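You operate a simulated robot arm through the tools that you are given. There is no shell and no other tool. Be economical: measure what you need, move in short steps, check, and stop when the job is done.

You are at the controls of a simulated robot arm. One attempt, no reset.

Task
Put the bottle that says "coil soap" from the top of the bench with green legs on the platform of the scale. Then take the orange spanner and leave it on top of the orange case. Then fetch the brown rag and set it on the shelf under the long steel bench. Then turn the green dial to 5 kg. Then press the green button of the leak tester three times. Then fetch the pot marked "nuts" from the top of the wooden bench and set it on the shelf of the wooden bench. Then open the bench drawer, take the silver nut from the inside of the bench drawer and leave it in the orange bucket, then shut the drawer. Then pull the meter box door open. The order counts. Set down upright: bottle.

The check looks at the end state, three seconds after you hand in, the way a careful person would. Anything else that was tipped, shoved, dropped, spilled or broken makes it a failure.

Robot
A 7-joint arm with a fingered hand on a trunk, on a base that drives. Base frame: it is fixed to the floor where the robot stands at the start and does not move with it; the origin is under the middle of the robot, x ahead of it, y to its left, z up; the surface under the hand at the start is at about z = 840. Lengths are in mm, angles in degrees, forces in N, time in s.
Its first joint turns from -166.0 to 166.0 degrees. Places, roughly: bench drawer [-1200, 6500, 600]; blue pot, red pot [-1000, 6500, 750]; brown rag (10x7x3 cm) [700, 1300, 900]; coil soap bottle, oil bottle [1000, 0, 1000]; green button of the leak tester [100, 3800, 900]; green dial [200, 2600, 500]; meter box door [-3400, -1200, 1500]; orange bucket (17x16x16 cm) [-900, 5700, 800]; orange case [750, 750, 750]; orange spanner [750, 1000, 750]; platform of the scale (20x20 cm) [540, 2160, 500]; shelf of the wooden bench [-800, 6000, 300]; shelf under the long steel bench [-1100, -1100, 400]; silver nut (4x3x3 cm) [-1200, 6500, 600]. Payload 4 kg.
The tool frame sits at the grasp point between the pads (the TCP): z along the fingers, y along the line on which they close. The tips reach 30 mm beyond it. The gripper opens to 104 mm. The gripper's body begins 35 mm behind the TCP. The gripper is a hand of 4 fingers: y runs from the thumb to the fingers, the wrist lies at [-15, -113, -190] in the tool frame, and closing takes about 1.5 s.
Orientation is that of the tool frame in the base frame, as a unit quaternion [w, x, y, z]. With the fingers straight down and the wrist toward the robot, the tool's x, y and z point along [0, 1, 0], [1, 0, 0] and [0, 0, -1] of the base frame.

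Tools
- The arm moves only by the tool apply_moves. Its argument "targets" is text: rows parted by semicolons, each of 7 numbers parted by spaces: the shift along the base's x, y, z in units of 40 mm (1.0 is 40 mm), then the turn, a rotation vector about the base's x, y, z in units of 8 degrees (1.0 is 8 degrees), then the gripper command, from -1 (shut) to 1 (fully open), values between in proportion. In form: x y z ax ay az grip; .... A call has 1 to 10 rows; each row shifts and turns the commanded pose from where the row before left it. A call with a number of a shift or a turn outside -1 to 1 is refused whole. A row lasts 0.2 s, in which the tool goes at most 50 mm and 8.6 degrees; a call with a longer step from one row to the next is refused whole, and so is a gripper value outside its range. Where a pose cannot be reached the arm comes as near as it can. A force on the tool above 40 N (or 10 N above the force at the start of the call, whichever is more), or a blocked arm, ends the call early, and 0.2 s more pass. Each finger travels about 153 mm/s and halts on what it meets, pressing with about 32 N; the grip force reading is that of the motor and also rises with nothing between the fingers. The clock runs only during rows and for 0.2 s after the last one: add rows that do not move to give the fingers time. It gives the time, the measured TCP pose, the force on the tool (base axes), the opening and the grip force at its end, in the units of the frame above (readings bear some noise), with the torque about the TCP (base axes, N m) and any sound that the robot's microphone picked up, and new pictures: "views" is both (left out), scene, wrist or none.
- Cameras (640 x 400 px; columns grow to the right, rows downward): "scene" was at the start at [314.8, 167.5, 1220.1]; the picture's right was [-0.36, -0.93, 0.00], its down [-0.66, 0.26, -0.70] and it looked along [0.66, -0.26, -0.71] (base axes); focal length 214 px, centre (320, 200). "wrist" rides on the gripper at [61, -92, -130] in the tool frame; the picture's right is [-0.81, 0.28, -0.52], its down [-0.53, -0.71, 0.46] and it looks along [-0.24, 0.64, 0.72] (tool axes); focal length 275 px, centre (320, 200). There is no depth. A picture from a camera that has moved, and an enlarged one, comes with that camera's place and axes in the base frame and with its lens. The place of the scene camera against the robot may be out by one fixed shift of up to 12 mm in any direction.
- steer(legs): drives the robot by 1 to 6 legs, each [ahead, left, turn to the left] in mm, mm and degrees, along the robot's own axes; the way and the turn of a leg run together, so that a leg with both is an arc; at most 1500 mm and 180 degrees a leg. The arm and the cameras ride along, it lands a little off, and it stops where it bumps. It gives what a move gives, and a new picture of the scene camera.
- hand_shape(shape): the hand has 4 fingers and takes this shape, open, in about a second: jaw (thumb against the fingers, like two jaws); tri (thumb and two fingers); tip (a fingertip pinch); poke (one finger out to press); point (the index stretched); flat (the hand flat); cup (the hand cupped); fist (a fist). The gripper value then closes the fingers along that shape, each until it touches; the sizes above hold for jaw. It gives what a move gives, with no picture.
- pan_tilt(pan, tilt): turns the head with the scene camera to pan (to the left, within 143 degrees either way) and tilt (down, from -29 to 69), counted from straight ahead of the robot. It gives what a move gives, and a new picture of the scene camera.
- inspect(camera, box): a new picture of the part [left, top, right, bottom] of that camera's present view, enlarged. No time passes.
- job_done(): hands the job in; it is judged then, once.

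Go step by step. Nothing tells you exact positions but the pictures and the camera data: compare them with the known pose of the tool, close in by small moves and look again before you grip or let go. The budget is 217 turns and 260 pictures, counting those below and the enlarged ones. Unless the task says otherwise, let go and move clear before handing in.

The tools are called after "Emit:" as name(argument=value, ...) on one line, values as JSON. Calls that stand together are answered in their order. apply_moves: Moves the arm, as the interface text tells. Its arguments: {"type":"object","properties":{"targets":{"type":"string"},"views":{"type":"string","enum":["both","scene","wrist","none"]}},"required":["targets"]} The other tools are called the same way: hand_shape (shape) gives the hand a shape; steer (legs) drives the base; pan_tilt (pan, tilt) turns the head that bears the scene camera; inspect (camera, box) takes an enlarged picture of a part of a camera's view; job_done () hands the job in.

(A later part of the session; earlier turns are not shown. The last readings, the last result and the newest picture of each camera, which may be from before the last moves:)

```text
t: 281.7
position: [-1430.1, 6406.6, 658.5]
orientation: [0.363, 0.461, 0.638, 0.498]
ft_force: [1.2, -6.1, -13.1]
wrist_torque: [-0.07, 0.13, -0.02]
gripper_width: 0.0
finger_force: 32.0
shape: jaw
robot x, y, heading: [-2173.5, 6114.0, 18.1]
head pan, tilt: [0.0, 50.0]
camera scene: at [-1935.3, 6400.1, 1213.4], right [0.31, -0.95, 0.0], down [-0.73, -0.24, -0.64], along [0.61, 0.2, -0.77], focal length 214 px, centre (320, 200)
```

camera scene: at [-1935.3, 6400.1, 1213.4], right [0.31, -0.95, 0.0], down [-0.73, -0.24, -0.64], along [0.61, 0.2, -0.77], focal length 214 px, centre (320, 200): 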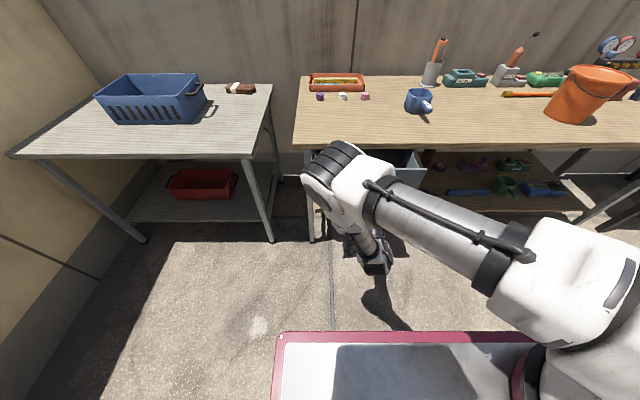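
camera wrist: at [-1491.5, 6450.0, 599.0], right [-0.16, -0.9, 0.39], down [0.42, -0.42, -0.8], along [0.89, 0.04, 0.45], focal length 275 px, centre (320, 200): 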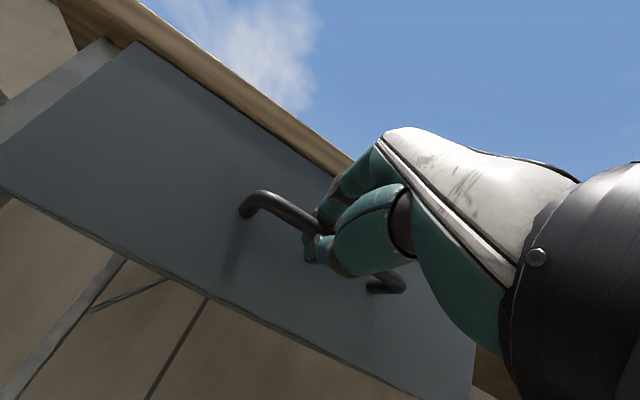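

Emit:
apply_moves(targets="-0.74 -0.3 -0.04 0 0 0 -1;-0.74 -0.29 0 0 0 0 -1;-0.74 -0.27 0 0 0 0 -1;0 0 0 0 0 0 -1", views="scene")

```text
t: 282.7
position: [-1517.7, 6374.9, 656.3]
orientation: [0.363, 0.46, 0.638, 0.5]
ft_force: [-3.7, 14.7, -8.1]
wrist_torque: [-0.18, 0.05, 0.22]
gripper_width: 0.0
finger_force: 31.4
shape: jaw
robot x, y, heading: [-2175.0, 6117.7, 17.9]
head pan, tilt: [0.0, 50.0]
camera scene: at [-1935.7, 6400.9, 1213.4], right [0.31, -0.95, 0.0], down [-0.73, -0.24, -0.64], along [0.61, 0.2, -0.77], focal length 214 px, centre (320, 200)
```

scene: 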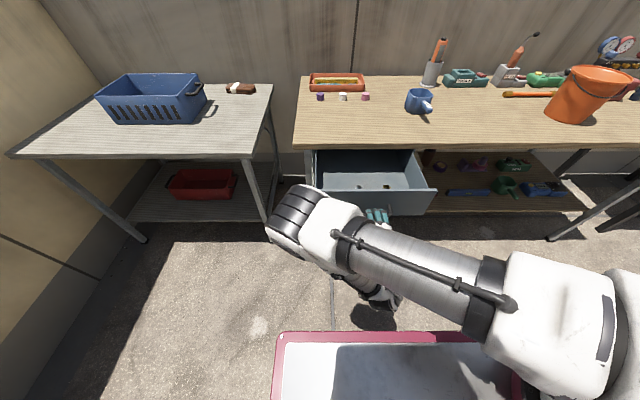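

The drawer is open and two small things are visible inside. I zoom in.

Emit:
inspect(camera="scene", box=[300, 140, 450, 230])

```text
4.27 times, centred on (375, 185) of scene
camera zoom: at [-1935.7, 6400.9, 1213.4], right [0.31, -0.95, 0.0], down [-0.73, -0.24, -0.64], along [0.61, 0.2, -0.77], focal length 915 px, centre (85, 264)
```

zoom: 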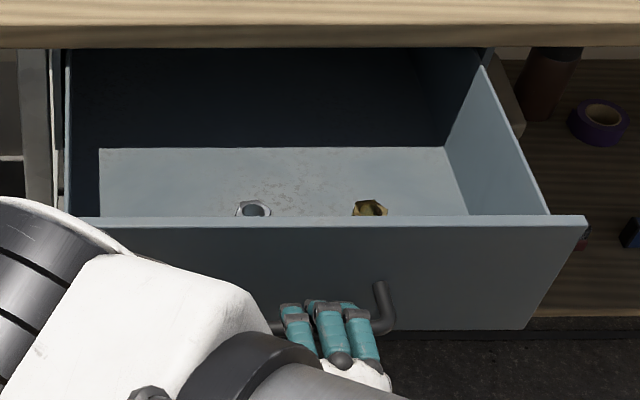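

The silver nut is about 120 mm behind the drawer front. I pull a little further for clearance.

Emit:
apply_moves(targets="-0.6 -0.13 0 0 0 0 -1;-0.6 -0.18 0 0 0 0 -1;0 0 0 0 0 0 -1", views="none")

```text
t: 283.5
position: [-1568.2, 6358.8, 657.3]
orientation: [0.363, 0.462, 0.638, 0.497]
ft_force: [1.1, -1.0, -9.4]
wrist_torque: [-0.1, 0.09, 0.08]
gripper_width: 0.0
finger_force: 32.0
shape: jaw
robot x, y, heading: [-2172.0, 6117.5, 17.8]
head pan, tilt: [0.0, 50.0]
```

Emit:
apply_moves(targets="0 0 0 0 0 0 -0.5;0 0 0 0 0 0 0;0 0 0 0 0 0 0.35;0 0 0 0 0 0 0.35;0 0 0 0 0 0 0.35", views="wrist")

Emit:
steer(legs=[[-150, 0, 0]])

```text
t: 284.7
position: [-1567.8, 6358.9, 657.5]
orientation: [0.363, 0.46, 0.637, 0.5]
ft_force: [0.1, -0.5, 0.5]
wrist_torque: [0.0, 0.0, 0.01]
gripper_width: 69.7
finger_force: 0.2
shape: jaw
robot x, y, heading: [-2173.4, 6118.3, 18.2]
head pan, tilt: [0.0, 50.0]
camera wrist: at [-1729.1, 6371.8, 599.0], right [-0.16, -0.9, 0.39], down [0.42, -0.42, -0.8], along [0.89, 0.04, 0.45], focal length 275 px, centre (320, 200)
```

wrist: 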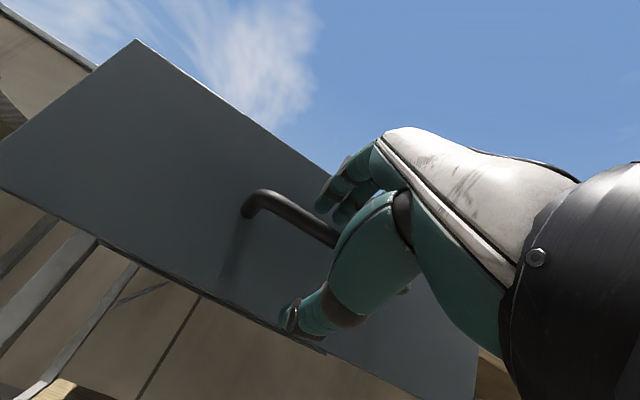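

```text
t: 286.0
position: [-1706.5, 6315.7, 656.6]
orientation: [0.363, 0.461, 0.638, 0.498]
ft_force: [1.1, 0.6, -0.3]
wrist_torque: [0.0, 0.02, 0.04]
gripper_width: 69.6
finger_force: 0.1
shape: jaw
robot x, y, heading: [-2309.3, 6068.7, 18.0]
head pan, tilt: [0.0, 50.0]
camera scene: at [-2073.8, 6355.3, 1213.5], right [0.31, -0.95, 0.0], down [-0.73, -0.24, -0.64], along [0.61, 0.2, -0.77], focal length 214 px, centre (320, 200)
```

scene: 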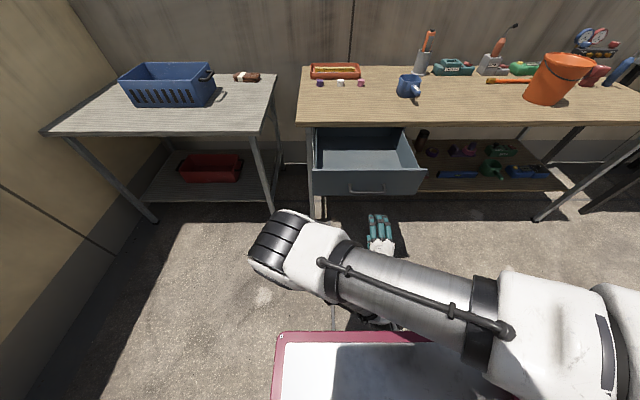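

The drawer is open about 250 mm. I bring the hand back to pointing down, raised, and move in above the drawer.

Emit:
apply_moves(targets="0.16 0.05 0.8 -0.309 0.951 0 1;0.16 0.05 0.8 -0.309 0.951 0 1;0.16 0.05 0.8 -0.309 0.951 0 1;0.16 0.05 0.8 -0.309 0.951 0 1;0.16 0.05 0.8 -0.309 0.951 0 1;0.16 0.05 0.8 -0.309 0.951 0 1;0.16 0.05 0.8 -0.309 0.951 0 1;0.16 0.05 0.8 -0.309 0.951 0 1;0.16 0.05 0.8 -0.309 0.951 0 1;0 0 0 0 0 0 1", views="none")

Emit:
steer(legs=[[165, 0, 0]])

Emit:
inspect(camera="scene", box=[290, 130, 450, 250])

```text
t: 288.2
position: [-1629.0, 6357.6, 930.1]
orientation: [0.021, 0.586, 0.809, 0.03]
ft_force: [-0.2, -0.4, 0.2]
wrist_torque: [0.0, 0.01, 0.01]
gripper_width: 103.9
finger_force: 0.0
shape: jaw
out of reach, approached as far as the arm can: row 4, 5, 6
robot x, y, heading: [-2314.0, 6068.1, 18.1]
head pan, tilt: [0.0, 50.0]
```

```text
t: 289.6
position: [-1474.7, 6410.7, 928.8]
orientation: [0.021, 0.586, 0.81, 0.031]
ft_force: [-0.5, -0.5, -1.0]
wrist_torque: [-0.02, -0.01, 0.0]
gripper_width: 103.6
finger_force: 0.1
shape: jaw
robot x, y, heading: [-2157.5, 6120.8, 18.3]
head pan, tilt: [0.0, 50.0]
camera scene: at [-1919.1, 6406.7, 1213.5], right [0.31, -0.95, 0.0], down [-0.73, -0.24, -0.64], along [0.61, 0.2, -0.77], focal length 214 px, centre (320, 200)
```

scene: 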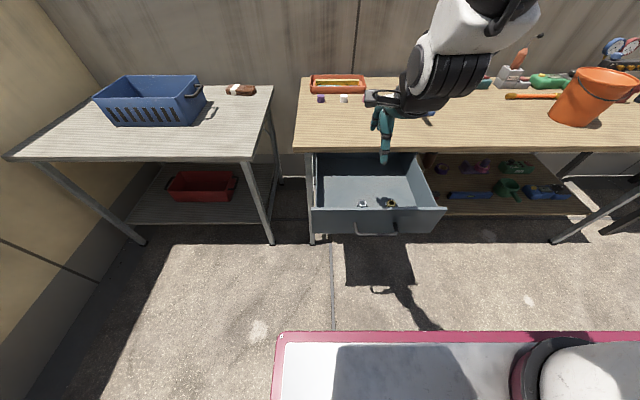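

```text
3.33 times, centred on (370, 190) of scene
camera zoom: at [-1919.1, 6406.7, 1213.5], right [0.31, -0.95, 0.0], down [-0.73, -0.24, -0.64], along [0.61, 0.2, -0.77], focal length 715 px, centre (153, 233)
```

zoom: 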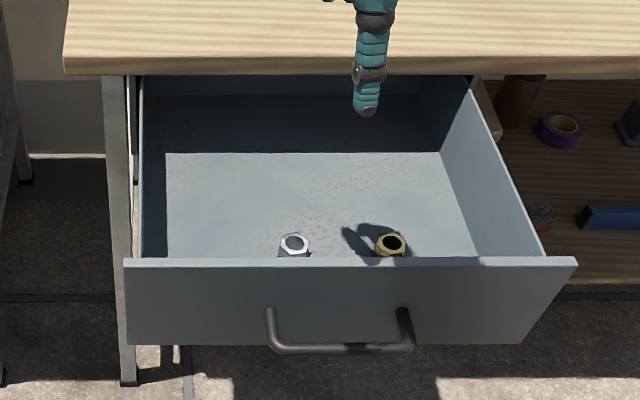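

Emit:
apply_moves(targets="0.6 0.13 -0.6 -0.14 0.43 0 1;0.6 0.13 -0.75 0 0 0 1;0 0 -1 0 0 0 1;0 0 -1 0 0 0 1;0 0 -0.4 0 0 0 1;0 0 0 0 0 0 1", views="wrist")

```text
t: 291.0
position: [-1427.2, 6421.0, 780.7]
orientation: [0.002, 0.585, 0.811, 0.005]
ft_force: [0.6, -1.1, -0.9]
wrist_torque: [0.0, -0.02, 0.01]
gripper_width: 103.9
finger_force: 0.1
shape: jaw
robot x, y, heading: [-2156.4, 6119.7, 18.0]
head pan, tilt: [0.0, 50.0]
camera wrist: at [-1534.7, 6449.4, 910.1], right [0.51, -0.69, 0.52], down [-0.51, -0.73, -0.46], along [0.69, -0.02, -0.72], focal length 275 px, centre (320, 200)
```

wrist: 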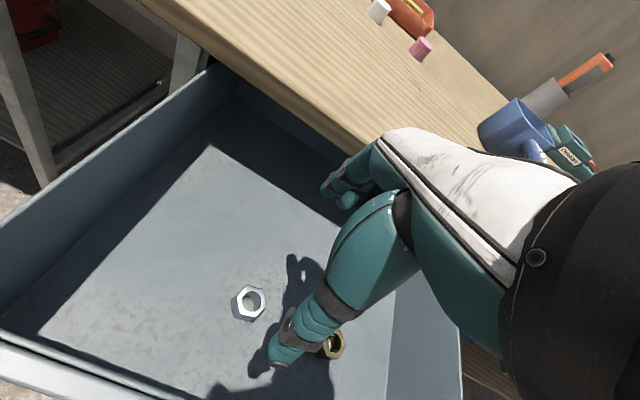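

The silver nut is at about (-1431, 6416), top z≈622. I lower around it.

Emit:
apply_moves(targets="-0.1 -0.12 -0.9 0 0 0 1;0 0 -0.9 0 0 0 1;0 0 -0.9 0 0 0 1;0 0 -0.7 0 0 0 1;0 0 0 0 0 0 1", views="wrist")

```text
t: 292.2
position: [-1431.1, 6415.3, 644.4]
orientation: [0.002, 0.584, 0.811, 0.005]
ft_force: [-1.5, -0.3, 6.5]
wrist_torque: [0.04, -0.4, 0.0]
gripper_width: 103.4
finger_force: 0.1
shape: jaw
robot x, y, heading: [-2156.2, 6121.2, 18.1]
head pan, tilt: [0.0, 50.0]
camera wrist: at [-1539.0, 6443.7, 773.9], right [0.51, -0.69, 0.52], down [-0.5, -0.73, -0.46], along [0.7, -0.02, -0.72], focal length 275 px, centre (320, 200)
```

wrist: 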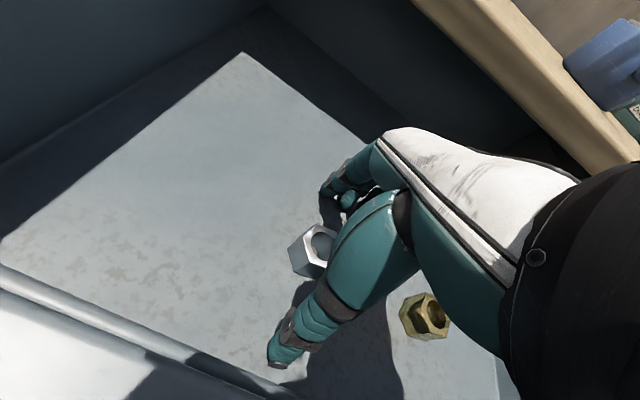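

The fingertips just touch the drawer floor. I rise a few mm, centre and close.

Emit:
apply_moves(targets="-0.08 0.15 0.1 0 0 0 1;0 0 0 0 0 0 0.5;0 0 0 0 0 0 0;0 0 0 0 0 0 -1;0 0 0 0 0 0 -1;0 0 0 0 0 0 -1;0 0 0 0 0 0 -1;0 0 0 0 0 0 -1", views="wrist")

```text
t: 294.0
position: [-1432.4, 6420.6, 648.7]
orientation: [0.002, 0.586, 0.81, 0.005]
ft_force: [-0.3, 0.8, 0.2]
wrist_torque: [0.01, 0.01, 0.01]
gripper_width: 22.5
finger_force: 31.8
shape: jaw
robot x, y, heading: [-2158.5, 6121.0, 18.2]
head pan, tilt: [0.0, 50.0]
camera wrist: at [-1541.9, 6449.5, 777.8], right [0.51, -0.68, 0.52], down [-0.51, -0.73, -0.46], along [0.69, -0.03, -0.72], focal length 275 px, centre (320, 200)
```

wrist: 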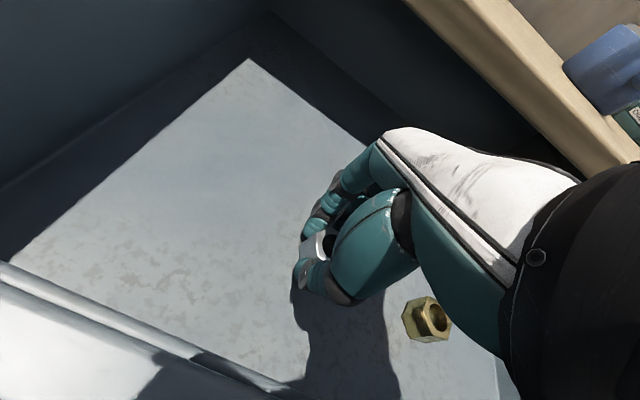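

The nut is gripped. I lift it out high and drive right toward the orange bucket.

Emit:
apply_moves(targets="0 0 0.5 0 0 0 -1;0 0 1 0 0 0 -1;0 0 1 0 0 0 -1;0 0 1 0 0 0 -1;0 0 1 0 0 0 -1;0 0 1 0 0 0 -1;0 0 1 0 0 0 -1;0 0 1 0 0 0 -1;0 0 1 0 0 0 -1;0 0 1 0 0 0 -1", views="wrist")

Emit:
steer(legs=[[0, -760, 0], [250, 0, 0]])

```text
t: 296.2
position: [-1433.9, 6423.3, 1029.0]
orientation: [0.002, 0.586, 0.811, 0.004]
ft_force: [0.5, -0.3, -1.5]
wrist_torque: [0.02, 0.06, 0.0]
gripper_width: 22.2
finger_force: 31.8
shape: jaw
robot x, y, heading: [-2161.8, 6121.0, 18.2]
head pan, tilt: [0.0, 50.0]
camera wrist: at [-1541.5, 6450.8, 1158.4], right [0.51, -0.68, 0.52], down [-0.51, -0.73, -0.46], along [0.69, -0.03, -0.72], focal length 275 px, centre (320, 200)
```

wrist: 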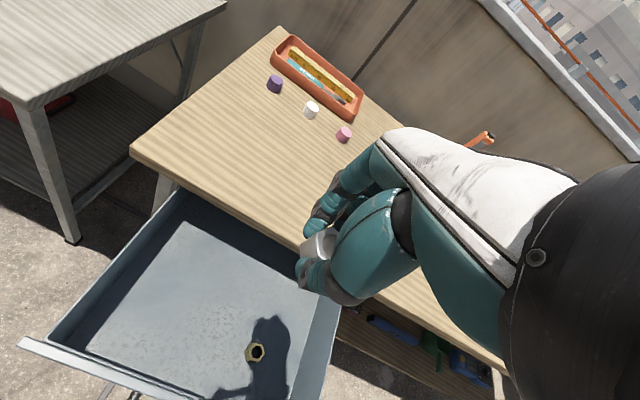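

```text
t: 301.7
position: [-964.2, 5794.0, 1029.4]
orientation: [0.002, 0.583, 0.812, 0.005]
ft_force: [0.0, -1.0, -0.8]
wrist_torque: [-0.01, -0.02, 0.02]
gripper_width: 22.1
finger_force: 32.5
shape: jaw
robot x, y, heading: [-1686.8, 5491.5, 18.4]
head pan, tilt: [0.0, 50.0]
camera scene: at [-1450.4, 5776.1, 1213.5], right [0.32, -0.95, 0.0], down [-0.73, -0.24, -0.64], along [0.61, 0.2, -0.77], focal length 214 px, centre (320, 200)
```

scene: 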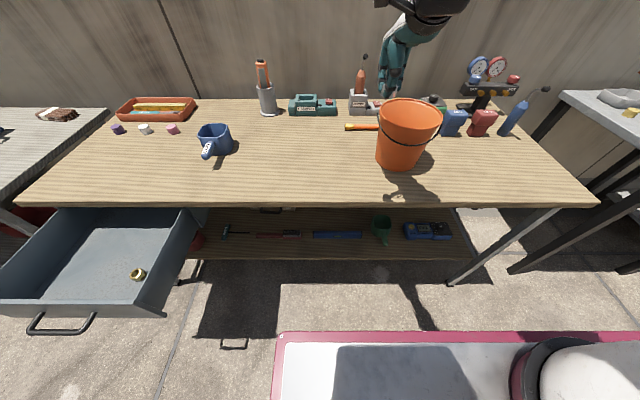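

The bucket's centre is at about (-843, 5713), rim z≈906. I move over it and look.

Emit:
apply_moves(targets="0.76 -0.5 0 0 0 0 -1;0.76 -0.5 0 0 0 0 -1;0.76 -0.5 0 0 0 0 -1;0.76 -0.5 0 0 0 0 -1;0 0 -0.8 0 0 0 -1;0 0 0 0 0 0 -1", views="both")

```text
t: 303.1
position: [-843.5, 5714.6, 995.5]
orientation: [0.002, 0.582, 0.813, 0.005]
ft_force: [0.3, -0.4, -0.5]
wrist_torque: [-0.02, 0.0, -0.03]
gripper_width: 22.0
finger_force: 32.0
shape: jaw
robot x, y, heading: [-1684.5, 5490.9, 18.7]
head pan, tilt: [0.0, 50.0]
camera scene: at [-1450.4, 5776.0, 1213.5], right [0.32, -0.95, 0.0], down [-0.73, -0.24, -0.64], along [0.61, 0.2, -0.77], focal length 214 px, centre (320, 200)
camera wrist: at [-951.7, 5742.4, 1126.1], right [0.52, -0.68, 0.52], down [-0.5, -0.73, -0.46], along [0.7, -0.02, -0.72], focal length 275 px, centre (320, 200)
```

scene: 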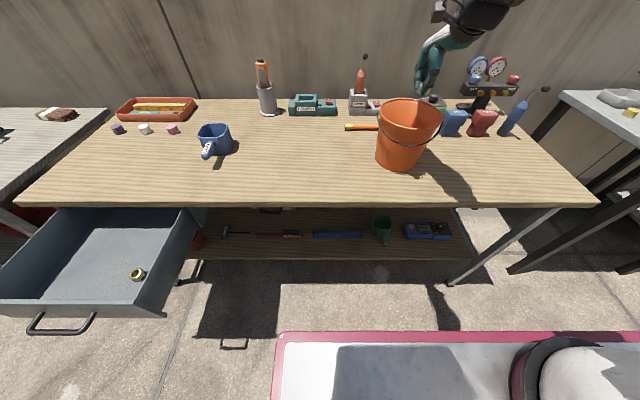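
wrist: 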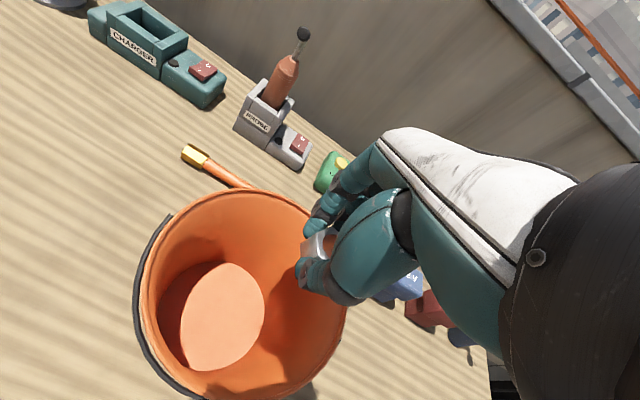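

The wrist view says the bucket's centre is nearer (-867, 5723). I shift and lower the nut inside.

Emit:
apply_moves(targets="-0.6 0.2 -0.3 0 0 0 -1;0 0 -0.7 0 0 0 -1;0 0 -0.7 0 0 0 -1;0 0 0 0 0 0 -1", views="wrist")

Emit:
inspect(camera="scene", box=[340, 20, 480, 180])

```text
t: 304.1
position: [-867.7, 5723.3, 930.2]
orientation: [0.002, 0.583, 0.813, 0.004]
ft_force: [0.0, 0.0, -0.7]
wrist_torque: [0.01, -0.01, -0.03]
gripper_width: 22.5
finger_force: 31.9
shape: jaw
robot x, y, heading: [-1686.3, 5489.3, 18.4]
head pan, tilt: [0.0, 50.0]
camera wrist: at [-976.4, 5751.1, 1059.7], right [0.52, -0.68, 0.52], down [-0.5, -0.73, -0.46], along [0.7, -0.02, -0.72], focal length 275 px, centre (320, 200)
```

wrist: 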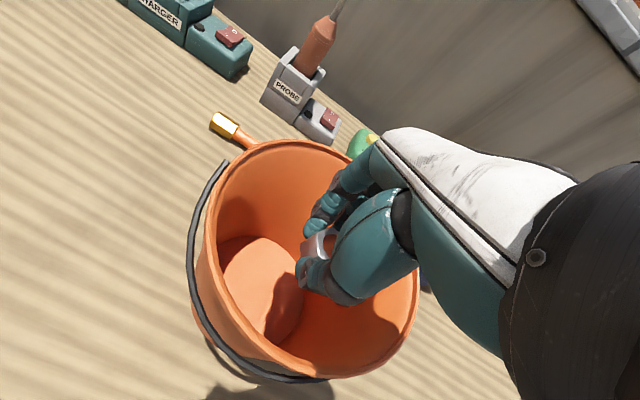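

```text
2.50 times, centred on (410, 100) of scene
camera zoom: at [-1450.4, 5776.1, 1213.5], right [0.32, -0.95, 0.0], down [-0.73, -0.24, -0.64], along [0.61, 0.2, -0.77], focal length 536 px, centre (95, 450)
```

zoom: 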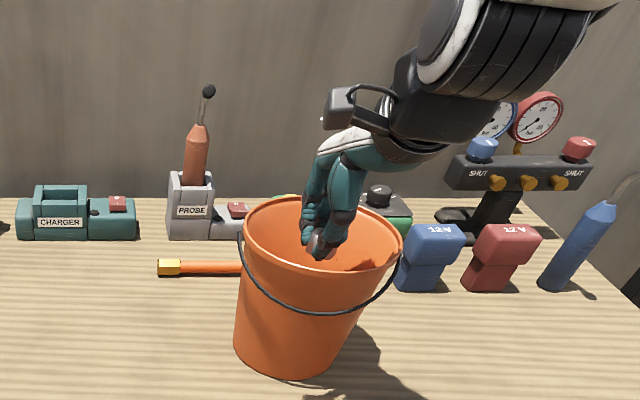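

Emit:
apply_moves(targets="-0.25 0.05 -0.5 0 0 0 -1;0 0 -0.75 0 0 0 -1;0 0 -0.75 0 0 0 -1;0 0 0 0 0 0 -1", views="wrist")

```text
t: 305.1
position: [-876.5, 5725.3, 849.7]
orientation: [0.001, 0.583, 0.813, 0.005]
ft_force: [0.2, -0.1, -0.6]
wrist_torque: [0.03, -0.01, 0.01]
gripper_width: 22.4
finger_force: 31.9
shape: jaw
robot x, y, heading: [-1687.7, 5490.6, 18.6]
head pan, tilt: [0.0, 50.0]
camera wrist: at [-985.2, 5753.0, 978.4], right [0.52, -0.68, 0.52], down [-0.5, -0.73, -0.46], along [0.69, -0.02, -0.72], focal length 275 px, centre (320, 200)
```

wrist: 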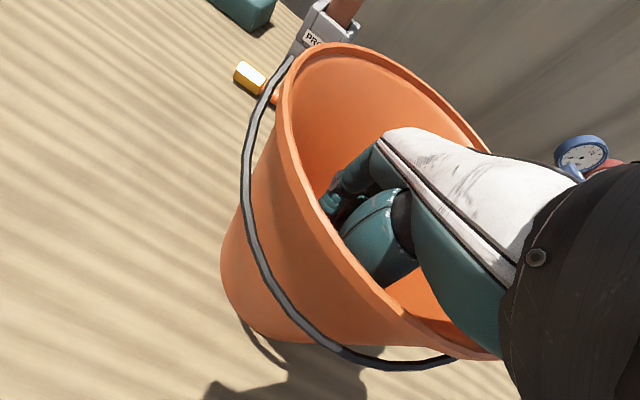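

Emit:
apply_moves(targets="0 0 -0.3 0 0 0 -1;0 0 -0.3 0 0 0 -1;0 0 0 0 0 0 -1;0 0 0 0 0 0 -0.4;0 0 0 0 0 0 -0.1;0 0 0 0 0 0 -0.1;0 0 0 0 0 0 -0.1", views="none")

Emit:
apply_moves(targets="0 0 0.5 0 0 0 -0.1;0 0 1 0 0 0 -0.1;0 0 1 0 0 0 -0.1;0 0 1 0 0 0 -0.1;0 0 1 0 0 0 -0.1;0 0 0 0 0 0 -0.1", views="wrist")

```text
t: 305.7
position: [-873.0, 5726.0, 835.5]
orientation: [0.007, 0.582, 0.813, 0.011]
ft_force: [-2.8, -2.8, 21.0]
wrist_torque: [-0.57, 0.86, -0.01]
gripper_width: 22.3
finger_force: 31.6
shape: jaw
robot x, y, heading: [-1686.0, 5489.0, 18.3]
head pan, tilt: [0.0, 50.0]
stopped in row 2: the force on the tool passed its limit at 62 N (the readings are from after the stop); the commanded pose is now the measured one
```

```text
t: 307.1
position: [-872.7, 5722.8, 1014.3]
orientation: [0.005, 0.583, 0.813, 0.009]
ft_force: [0.1, -0.4, 0.5]
wrist_torque: [0.01, -0.02, 0.02]
gripper_width: 46.9
finger_force: 0.2
shape: jaw
robot x, y, heading: [-1686.7, 5490.3, 18.6]
head pan, tilt: [0.0, 50.0]
camera wrist: at [-983.1, 5751.4, 1144.0], right [0.51, -0.68, 0.52], down [-0.5, -0.73, -0.47], along [0.7, -0.02, -0.71], focal length 275 px, centre (320, 200)
```

wrist: 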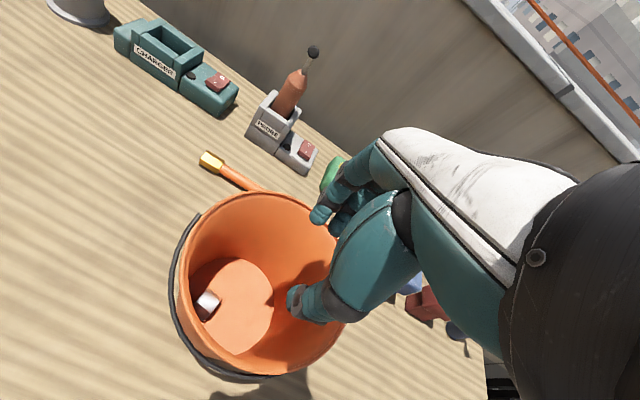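

The nut lies in the bucket (I brushed the rim, but the bucket still stands). Now I go back to the drawer to shut it, pitching the hand forward again.

Emit:
steer(legs=[[-420, 0, 0], [0, 744, 0]])

Emit:
apply_moves(targets="-0.59 0.04 -0.9 0.309 -0.951 0 1;-0.59 0.04 -0.9 0.309 -0.951 0 1;-0.59 0.04 -0.9 0.309 -0.951 0 1;-0.59 0.04 -0.9 0.309 -0.951 0 1;-0.59 0.04 -0.9 0.309 -0.951 0 1;-0.59 0.04 -0.9 0.309 -0.951 0 1;-0.59 0.04 -0.9 0.309 -0.951 0 1;-0.59 0.04 -0.9 0.309 -0.951 0 1;-0.59 0.04 -0.9 0.309 -0.951 0 1;0 0 -0.8 0 0 0 1", views="wrist")

```text
t: 313.4
position: [-1517.2, 6306.0, 1014.6]
orientation: [0.004, 0.581, 0.814, 0.008]
ft_force: [0.4, 0.7, 0.2]
wrist_torque: [0.02, 0.0, -0.01]
gripper_width: 46.4
finger_force: 0.1
shape: jaw
robot x, y, heading: [-2330.6, 6066.8, 18.6]
head pan, tilt: [0.0, 50.0]
camera scene: at [-2094.5, 6356.2, 1213.5], right [0.32, -0.95, 0.0], down [-0.73, -0.24, -0.64], along [0.61, 0.21, -0.77], focal length 214 px, centre (320, 200)
```

scene: 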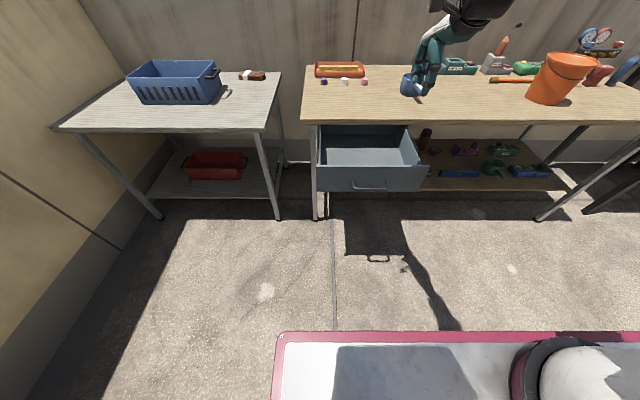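

```text
t: 315.6
position: [-1726.1, 6321.2, 656.0]
orientation: [0.352, 0.465, 0.655, 0.48]
ft_force: [-0.2, 0.3, -0.4]
wrist_torque: [0.02, 0.03, 0.04]
gripper_width: 103.8
finger_force: 0.1
shape: jaw
out of reach, approached as far as the arm can: row 5
robot x, y, heading: [-2330.7, 6072.2, 18.7]
head pan, tilt: [0.0, 50.0]
camera wrist: at [-1889.3, 6331.4, 604.6], right [-0.14, -0.89, 0.42], down [0.39, -0.44, -0.81], along [0.91, 0.05, 0.41], focal length 275 px, centre (320, 200)
```

wrist: 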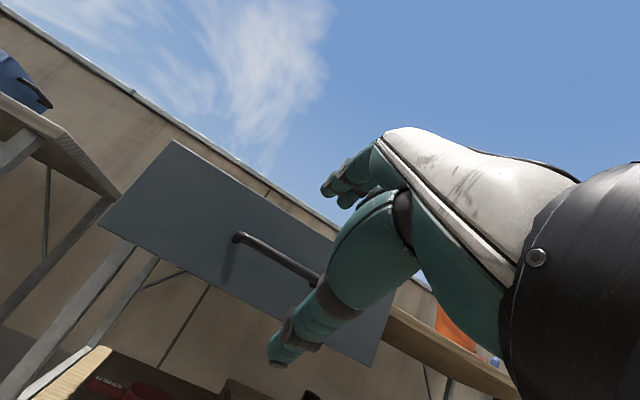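

Emit:
apply_moves(targets="0 0 0 0 0 0 0.5;0 0 0 0 0 0 0.35;0 0 0 0 0 0 0.35", views="none")

Emit:
steer(legs=[[155, 0, 0]])

Emit:
apply_moves(targets="0 0 0 0 0 0 0.35", views="wrist")

```text
t: 316.4
position: [-1725.7, 6321.8, 655.9]
orientation: [0.353, 0.467, 0.654, 0.479]
ft_force: [-0.5, -0.5, 0.1]
wrist_torque: [0.01, -0.01, 0.0]
gripper_width: 70.6
finger_force: 0.0
shape: jaw
robot x, y, heading: [-2327.4, 6069.1, 18.5]
head pan, tilt: [0.0, 50.0]
```

```text
t: 317.8
position: [-1577.2, 6370.2, 655.7]
orientation: [0.354, 0.467, 0.654, 0.479]
ft_force: [-0.8, -0.4, 0.3]
wrist_torque: [-0.01, -0.02, 0.01]
gripper_width: 70.6
finger_force: 0.1
shape: jaw
robot x, y, heading: [-2183.0, 6120.9, 18.7]
head pan, tilt: [0.0, 50.0]
camera scene: at [-1946.3, 6405.9, 1213.5], right [0.32, -0.95, 0.0], down [-0.73, -0.24, -0.64], along [0.61, 0.2, -0.77], focal length 214 px, centre (320, 200)
```

scene: 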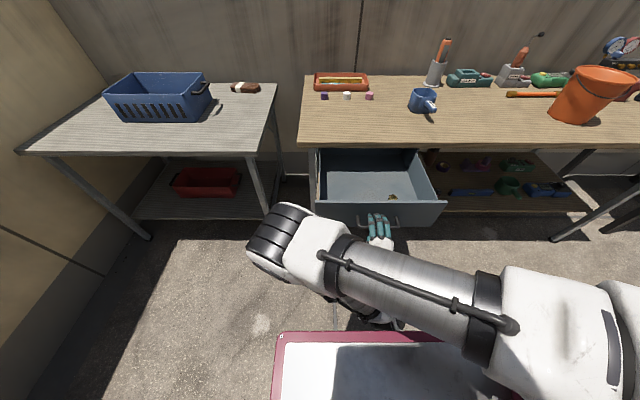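

```text
t: 318.2
position: [-1577.2, 6371.2, 655.8]
orientation: [0.354, 0.467, 0.653, 0.479]
ft_force: [-0.4, 0.3, 0.3]
wrist_torque: [0.02, -0.05, 0.01]
gripper_width: 70.6
finger_force: 0.1
shape: jaw
robot x, y, heading: [-2180.0, 6118.6, 18.7]
head pan, tilt: [0.0, 50.0]
camera wrist: at [-1740.9, 6380.8, 605.1], right [-0.14, -0.89, 0.42], down [0.39, -0.44, -0.81], along [0.91, 0.05, 0.41], focal length 275 px, centre (320, 200)
```

wrist: 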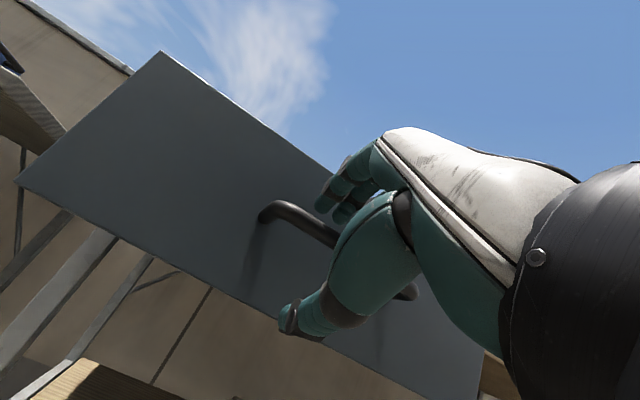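

Emit:
apply_moves(targets="0.2 0.06 0 0 0 0 0.35;0 0 0 0 0 0 0;0 0 0 0 0 0 -0.5;0 0 0 0 0 0 -1;0 0 0 0 0 0 -1;0 0 0 0 0 0 -1;0 0 0 0 0 0 -1", views="none")

Emit:
apply_moves(targets="0.5 0.16 0 0 0 0 -1;0.8 0.26 0 0 0 0 -1;0.8 0.26 0 0 0 0 -1;0.8 0.26 0 0 0 0 -1;0.8 0.26 0 0 0 0 -1;0.8 0.26 0 0 0 0 -1;0 0 0 0 0 0 -1", views="scene")

```text
t: 319.8
position: [-1568.2, 6373.3, 655.6]
orientation: [0.354, 0.466, 0.653, 0.48]
ft_force: [1.5, 0.3, -3.6]
wrist_torque: [-0.1, -0.09, 0.06]
gripper_width: 0.1
finger_force: 31.6
shape: jaw
robot x, y, heading: [-2184.0, 6119.2, 18.8]
head pan, tilt: [0.0, 50.0]
```

```text
t: 321.4
position: [-1389.2, 6433.3, 655.4]
orientation: [0.354, 0.467, 0.654, 0.479]
ft_force: [0.3, 1.3, -2.7]
wrist_torque: [-0.15, -0.06, 0.07]
gripper_width: 0.0
finger_force: 32.3
shape: jaw
robot x, y, heading: [-2180.2, 6120.0, 18.5]
head pan, tilt: [0.0, 50.0]
camera scene: at [-1946.2, 6405.9, 1213.5], right [0.32, -0.95, 0.0], down [-0.73, -0.24, -0.64], along [0.61, 0.2, -0.77], focal length 214 px, centre (320, 200)
```

scene: 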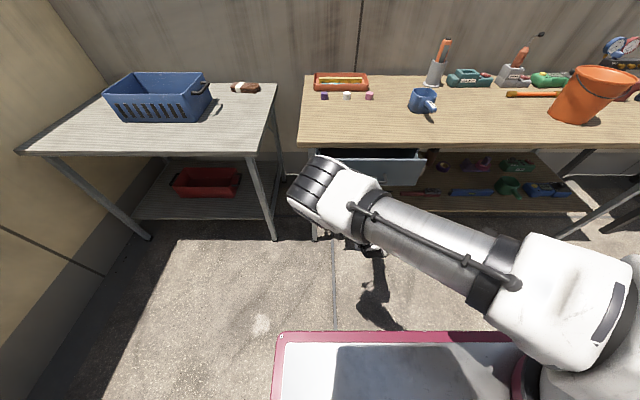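

Emit:
apply_moves(targets="0.6 0.2 0 0 0 0 -1;0.5 0.16 0 0 0 0 -1;0.25 0.08 0 0 0 0 -1;0.15 0.05 0 0 0 0 -1;0 0 0 0 0 0 -1", views="none")

```text
t: 322.6
position: [-1328.6, 6452.4, 656.6]
orientation: [0.353, 0.466, 0.654, 0.48]
ft_force: [0.9, 15.1, -8.4]
wrist_torque: [-0.23, -0.01, 0.2]
gripper_width: 0.0
finger_force: 32.3
shape: jaw
robot x, y, heading: [-2179.5, 6119.1, 18.7]
head pan, tilt: [0.0, 50.0]
```

Emit:
apply_moves(targets="0.15 0.02 0 0 0 0 -1;0.15 0.02 0 0 0 0 -1;0 0 0 0 0 0 -1", views="wrist")

Emit:
inspect(camera="scene", box=[290, 120, 450, 220])

```text
t: 323.4
position: [-1317.2, 6451.2, 654.5]
orientation: [0.354, 0.468, 0.654, 0.478]
ft_force: [-13.4, -1.6, -19.2]
wrist_torque: [-0.06, -0.13, 0.03]
gripper_width: 0.1
finger_force: 31.9
shape: jaw
robot x, y, heading: [-2183.3, 6119.1, 18.5]
head pan, tilt: [0.0, 50.0]
camera wrist: at [-1481.1, 6461.5, 604.5], right [-0.14, -0.89, 0.43], down [0.39, -0.45, -0.81], along [0.91, 0.05, 0.41], focal length 275 px, centre (320, 200)
```

wrist: 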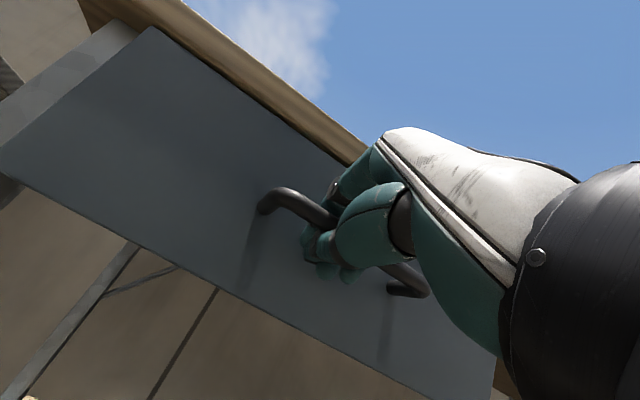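

```text
4.00 times, centred on (370, 170) of scene
camera zoom: at [-1946.0, 6405.9, 1213.4], right [0.32, -0.95, 0.0], down [-0.73, -0.24, -0.64], along [0.61, 0.2, -0.77], focal length 858 px, centre (120, 320)
```

zoom: 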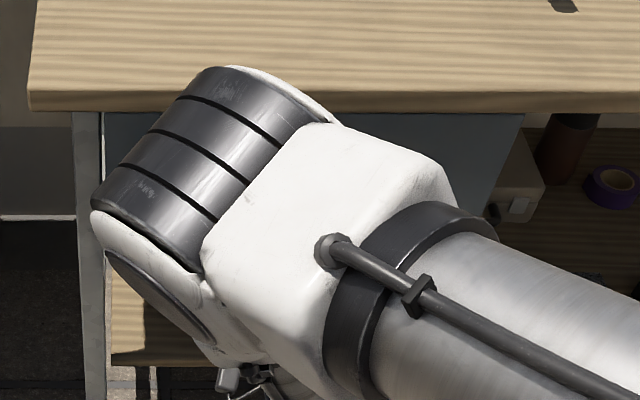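

The drawer meets its stop. I open, back out and check.

Emit:
apply_moves(targets="-0.05 -0.02 0.08 0 0 0 -0.5;0 0 0 0 0 0 0;0 0 0 0 0 0 0.35;0 0 0 0 0 0 0.35;0 0 0 0 0 0 0.35", views="none")

Emit:
steer(legs=[[-350, 0, 0]])

Emit:
inspect(camera="scene", box=[290, 100, 450, 220])

```text
t: 324.6
position: [-1320.1, 6452.2, 659.8]
orientation: [0.354, 0.467, 0.654, 0.479]
ft_force: [-18.7, -9.4, -6.4]
wrist_torque: [0.11, -0.23, -0.12]
gripper_width: 60.4
finger_force: 0.0
shape: jaw
robot x, y, heading: [-2181.8, 6115.8, 18.5]
head pan, tilt: [0.0, 50.0]
```

```text
t: 326.8
position: [-1645.2, 6343.7, 659.6]
orientation: [0.353, 0.467, 0.654, 0.479]
ft_force: [-1.0, 0.3, 0.4]
wrist_torque: [-0.02, 0.02, 0.0]
gripper_width: 69.8
finger_force: 0.1
shape: jaw
robot x, y, heading: [-2507.1, 6006.4, 18.5]
head pan, tilt: [0.0, 50.0]
camera scene: at [-2271.8, 6296.4, 1213.5], right [0.32, -0.95, 0.0], down [-0.73, -0.24, -0.64], along [0.61, 0.21, -0.77], focal length 214 px, centre (320, 200)
```

scene: 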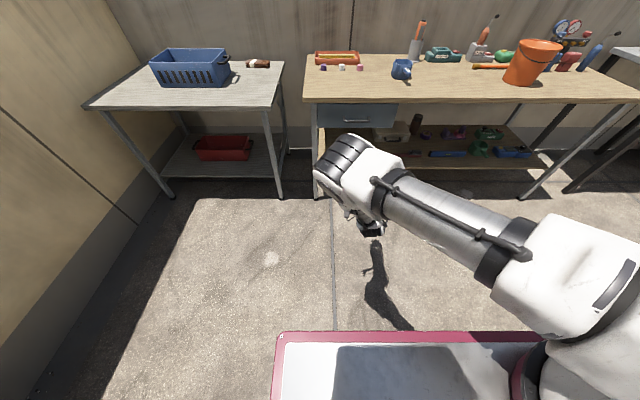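

```text
3.33 times, centred on (370, 160) of scene
camera zoom: at [-2271.8, 6296.4, 1213.5], right [0.32, -0.95, 0.0], down [-0.73, -0.24, -0.64], along [0.61, 0.21, -0.77], focal length 715 px, centre (153, 333)
```

zoom: 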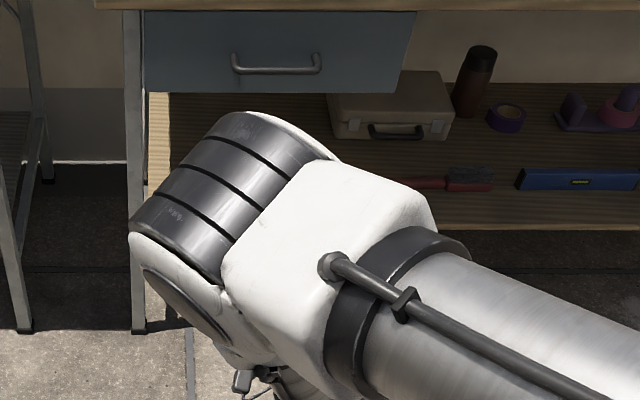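

The drawer is shut flush. The last job is the meter box door on the far building wall; I raise and tuck the arm, then turn round.

Emit:
apply_moves(targets="-0.4 -0.13 0.85 0 0 0 0.35;-0.4 -0.13 0.85 0 0 0 0.35;-0.4 -0.13 0.85 0 0 0 0.35;-0.4 -0.13 0.85 0 0 0 0.35;-0.4 -0.13 0.85 0 0 0 0.35;-0.4 -0.13 0.85 0 0 0 0.35;-0.4 -0.13 0.85 0 0 0 0.35;-0.4 -0.13 0.85 0 0 0 0.35;-0.4 -0.13 0.85 0 0 0 0.35;-0.4 -0.13 0.85 0 0 0 0.35", views="none")

Emit:
apply_moves(targets="-0.4 -0.13 0.85 0 0 0 0.35;-0.4 -0.13 0.85 0 0 0 0.35;-0.4 -0.13 0.85 0 0 0 0.35;-0.4 -0.13 0.85 0 0 0 0.35;-0.4 -0.13 0.85 0 0 0 0.35;0 0 0.85 0 0 0 0.35;0 0 0.85 0 0 0 0.35", views="none")

Emit:
steer(legs=[[300, 0, 0], [0, 0, 180], [0, 1500, 0], [0, 1500, 0]])

```text
t: 329.0
position: [-1805.6, 6291.8, 997.6]
orientation: [0.352, 0.466, 0.655, 0.48]
ft_force: [0.0, -0.1, -1.1]
wrist_torque: [-0.04, -0.01, -0.03]
gripper_width: 69.9
finger_force: 0.0
shape: jaw
robot x, y, heading: [-2509.2, 6010.3, 18.5]
head pan, tilt: [0.0, 50.0]
```

```text
t: 330.6
position: [-1836.4, 6319.8, 1234.8]
orientation: [0.354, 0.466, 0.654, 0.48]
ft_force: [-0.2, -0.7, -0.1]
wrist_torque: [-0.01, 0.0, -0.02]
gripper_width: 69.9
finger_force: 0.0
shape: jaw
out of reach, approached as far as the arm can: row 1, 2, 3, 4, 5
robot x, y, heading: [-2508.3, 6008.2, 18.5]
head pan, tilt: [0.0, 50.0]
```

```text
t: 354.1
position: [-1961.6, 2914.8, 1235.4]
orientation: [0.481, 0.657, -0.463, -0.35]
ft_force: [0.3, 0.1, -0.2]
wrist_torque: [0.02, 0.0, -0.02]
gripper_width: 70.2
finger_force: 0.2
shape: jaw
robot x, y, heading: [-1293.4, 3233.6, -160.9]
head pan, tilt: [0.0, 50.0]
camera scene: at [-1526.7, 2937.5, 1213.5], right [-0.33, 0.94, 0.0], down [0.72, 0.25, -0.64], along [-0.61, -0.21, -0.77], focal length 214 px, centre (320, 200)
```

scene: 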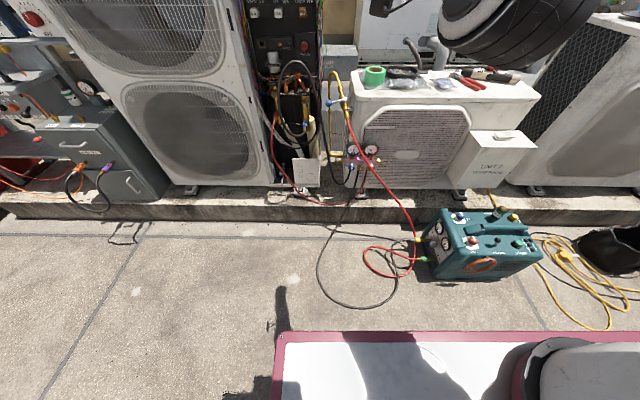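

Emit:
steer(legs=[[0, 1500, 0], [0, 1500, 0], [0, 400, 0]])

Emit:
pan_tilt(pan=0, tilt=10)

```text
t: 370.6
position: [-912.3, -267.6, 1234.9]
orientation: [0.475, 0.648, -0.475, -0.359]
ft_force: [-0.1, -0.3, 0.4]
wrist_torque: [0.0, -0.01, 0.01]
gripper_width: 69.9
finger_force: 0.1
shape: jaw
robot x, y, heading: [-234.5, 28.2, -163.0]
head pan, tilt: [0.0, 50.0]
camera scene: at [-477.9, -260.4, 1213.5], right [-0.3, 0.95, 0.0], down [0.73, 0.23, -0.64], along [-0.61, -0.19, -0.77], focal length 214 px, centre (320, 200)
```

scene: 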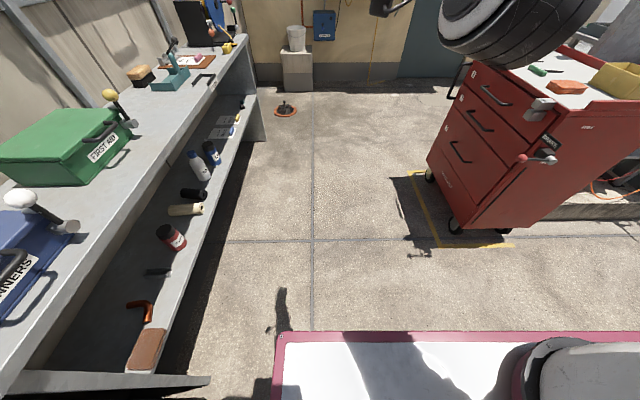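

```text
t: 371.6
position: [-912.8, -267.4, 1235.7]
orientation: [0.475, 0.648, -0.475, -0.36]
ft_force: [-0.8, -0.2, -0.6]
wrist_torque: [-0.03, 0.02, 0.03]
gripper_width: 69.7
finger_force: 0.0
shape: jaw
robot x, y, heading: [-233.5, 29.9, -162.8]
head pan, tilt: [0.0, 10.0]
camera scene: at [-493.2, -265.1, 1275.3], right [-0.3, 0.95, 0.0], down [0.17, 0.05, -0.98], along [-0.94, -0.29, -0.17], focal length 214 px, centre (320, 200)
```

scene: 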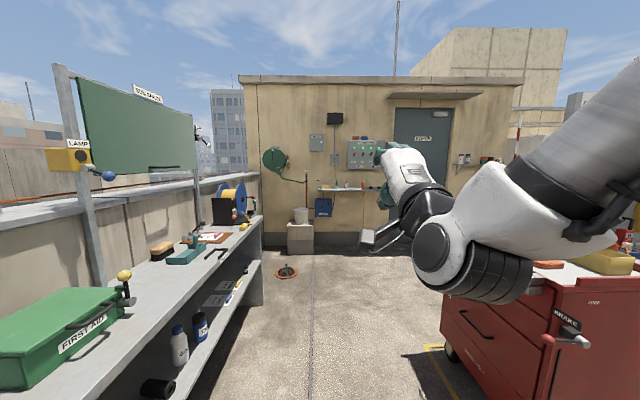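

Emit:
inspect(camera="scene", box=[290, 100, 400, 230])

```text
3.08 times, centred on (345, 165) of scene
camera zoom: at [-493.2, -265.1, 1275.3], right [-0.3, 0.95, 0.0], down [0.17, 0.05, -0.98], along [-0.94, -0.29, -0.17], focal length 660 px, centre (243, 308)
```

zoom: 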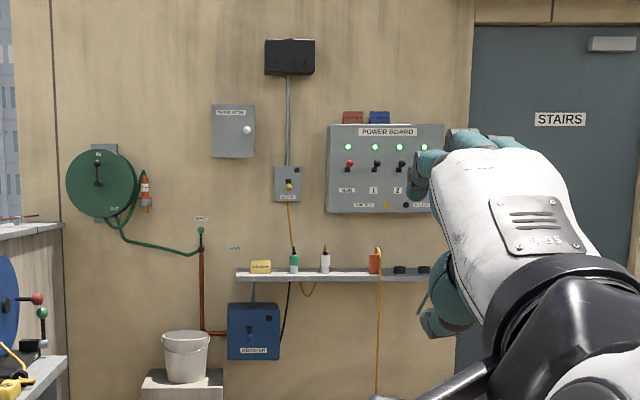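

The grey meter box with a white knob is on the building wall, left of the power board. I drive down the corridor toward it.

Emit:
steer(legs=[[1250, 0, 0], [850, 120, 0]])

Emit:
pan_tilt(pan=-12, tilt=0)

```text
t: 382.1
position: [-2890.0, -993.4, 1235.9]
orientation: [0.475, 0.647, -0.475, -0.36]
ft_force: [0.1, 0.4, -0.1]
wrist_torque: [0.02, 0.0, -0.02]
gripper_width: 70.0
finger_force: 0.0
shape: jaw
robot x, y, heading: [-2211.9, -694.0, -162.9]
head pan, tilt: [0.0, 10.0]
camera scene: at [-2471.2, -990.6, 1275.4], right [-0.3, 0.96, 0.0], down [0.17, 0.05, -0.98], along [-0.94, -0.29, -0.17], focal length 214 px, centre (320, 200)
```

scene: 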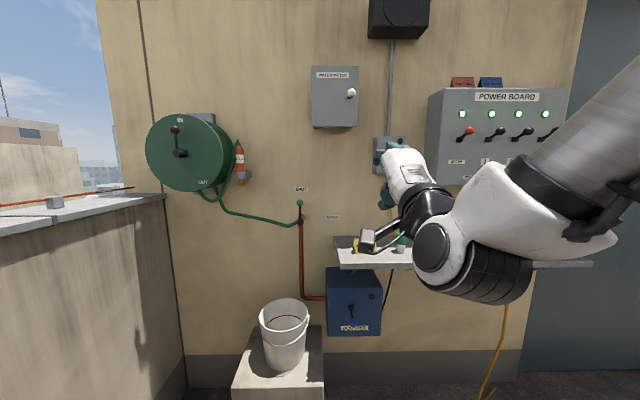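

```text
t: 382.8
position: [-2889.8, -993.2, 1233.9]
orientation: [0.476, 0.648, -0.474, -0.359]
ft_force: [-0.2, 0.3, -0.9]
wrist_torque: [-0.02, -0.02, -0.02]
gripper_width: 69.9
finger_force: 0.1
shape: jaw
robot x, y, heading: [-2211.3, -696.3, -162.8]
head pan, tilt: [-12.0, 0.0]
camera scene: at [-2472.0, -971.4, 1291.3], right [-0.09, 1.0, 0.0], down [0.0, 0.0, -1.0], along [-1.0, -0.09, 0.0], focal length 214 px, centre (320, 200)
```

scene: 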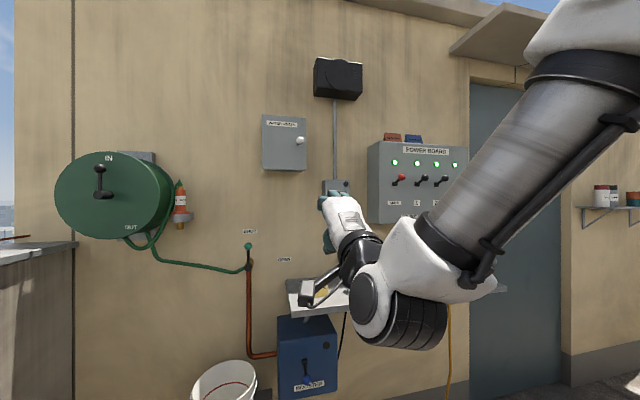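

The knob triangulates to about (-3395, -1147, 1547). I raise the hand to that height, level it, then drive nearer.

Emit:
apply_moves(targets="0 0 0.97 -0.2 0.67 0 0.35;0 0 0.97 -0.2 0.67 0 0.35;0 0 0.97 -0.2 0.67 0 0.35;0 0 0.97 0 0 0 0.35;0 0 0.97 0 0 0 0.35;0 0 0.97 0 0 0 0.35;0 0 0.97 0 0 0 0.35;0 0 0.97 0 0 0 0.35;0 0 0 0 0 0 0.35", views="none")

Emit:
steer(legs=[[400, 0, 0]])

Emit:
apply_moves(targets="0 0 0 0 0 0 0.35", views="wrist")

```text
t: 384.8
position: [-2893.3, -993.0, 1547.1]
orientation: [0.564, 0.571, -0.418, -0.426]
ft_force: [-0.5, 0.3, 0.4]
wrist_torque: [0.0, -0.04, -0.06]
gripper_width: 70.0
finger_force: 0.1
shape: jaw
robot x, y, heading: [-2210.8, -698.9, -162.8]
head pan, tilt: [-12.0, 0.0]
```

```text
t: 387.3
position: [-3282.2, -1107.4, 1547.5]
orientation: [0.563, 0.57, -0.419, -0.428]
ft_force: [0.4, 0.5, 0.2]
wrist_torque: [0.01, 0.02, 0.03]
gripper_width: 69.9
finger_force: 0.1
shape: jaw
robot x, y, heading: [-2595.8, -819.2, -163.0]
head pan, tilt: [-12.0, 0.0]
camera scene: at [-2860.4, -1088.3, 1291.4], right [-0.09, 1.0, 0.0], down [0.0, 0.0, -1.0], along [-1.0, -0.09, 0.0], focal length 214 px, centre (320, 200)
```

scene: 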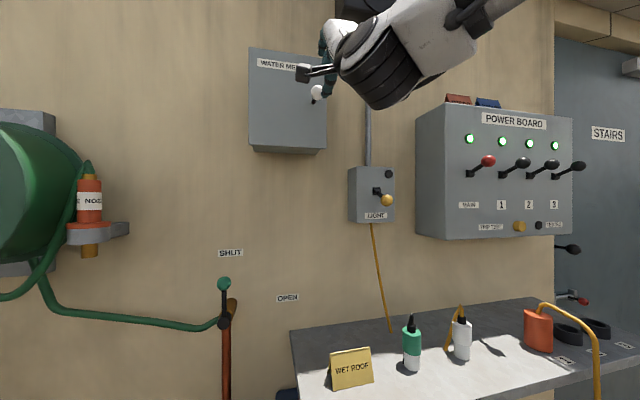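

```text
t: 387.7
position: [-3280.6, -1107.7, 1547.1]
orientation: [0.562, 0.57, -0.42, -0.428]
ft_force: [0.1, -0.4, -0.1]
wrist_torque: [-0.03, 0.0, -0.01]
gripper_width: 69.9
finger_force: 0.0
shape: jaw
robot x, y, heading: [-2598.6, -813.8, -163.1]
head pan, tilt: [-12.0, 0.0]
camera wrist: at [-3139.6, -1128.0, 1454.4], right [0.27, 0.92, 0.29], down [-0.59, 0.39, -0.71], along [-0.76, 0.02, 0.65], focal length 275 px, centre (320, 200)
```

wrist: 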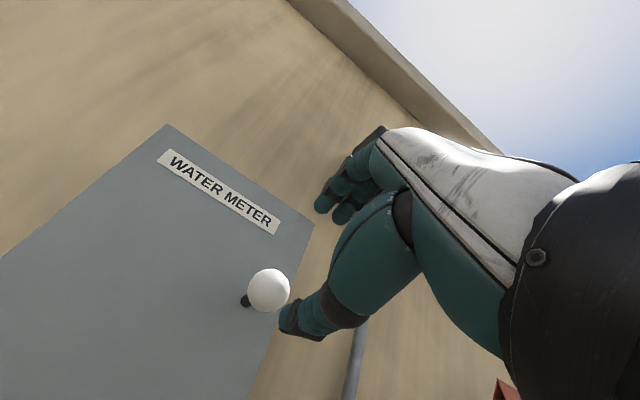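

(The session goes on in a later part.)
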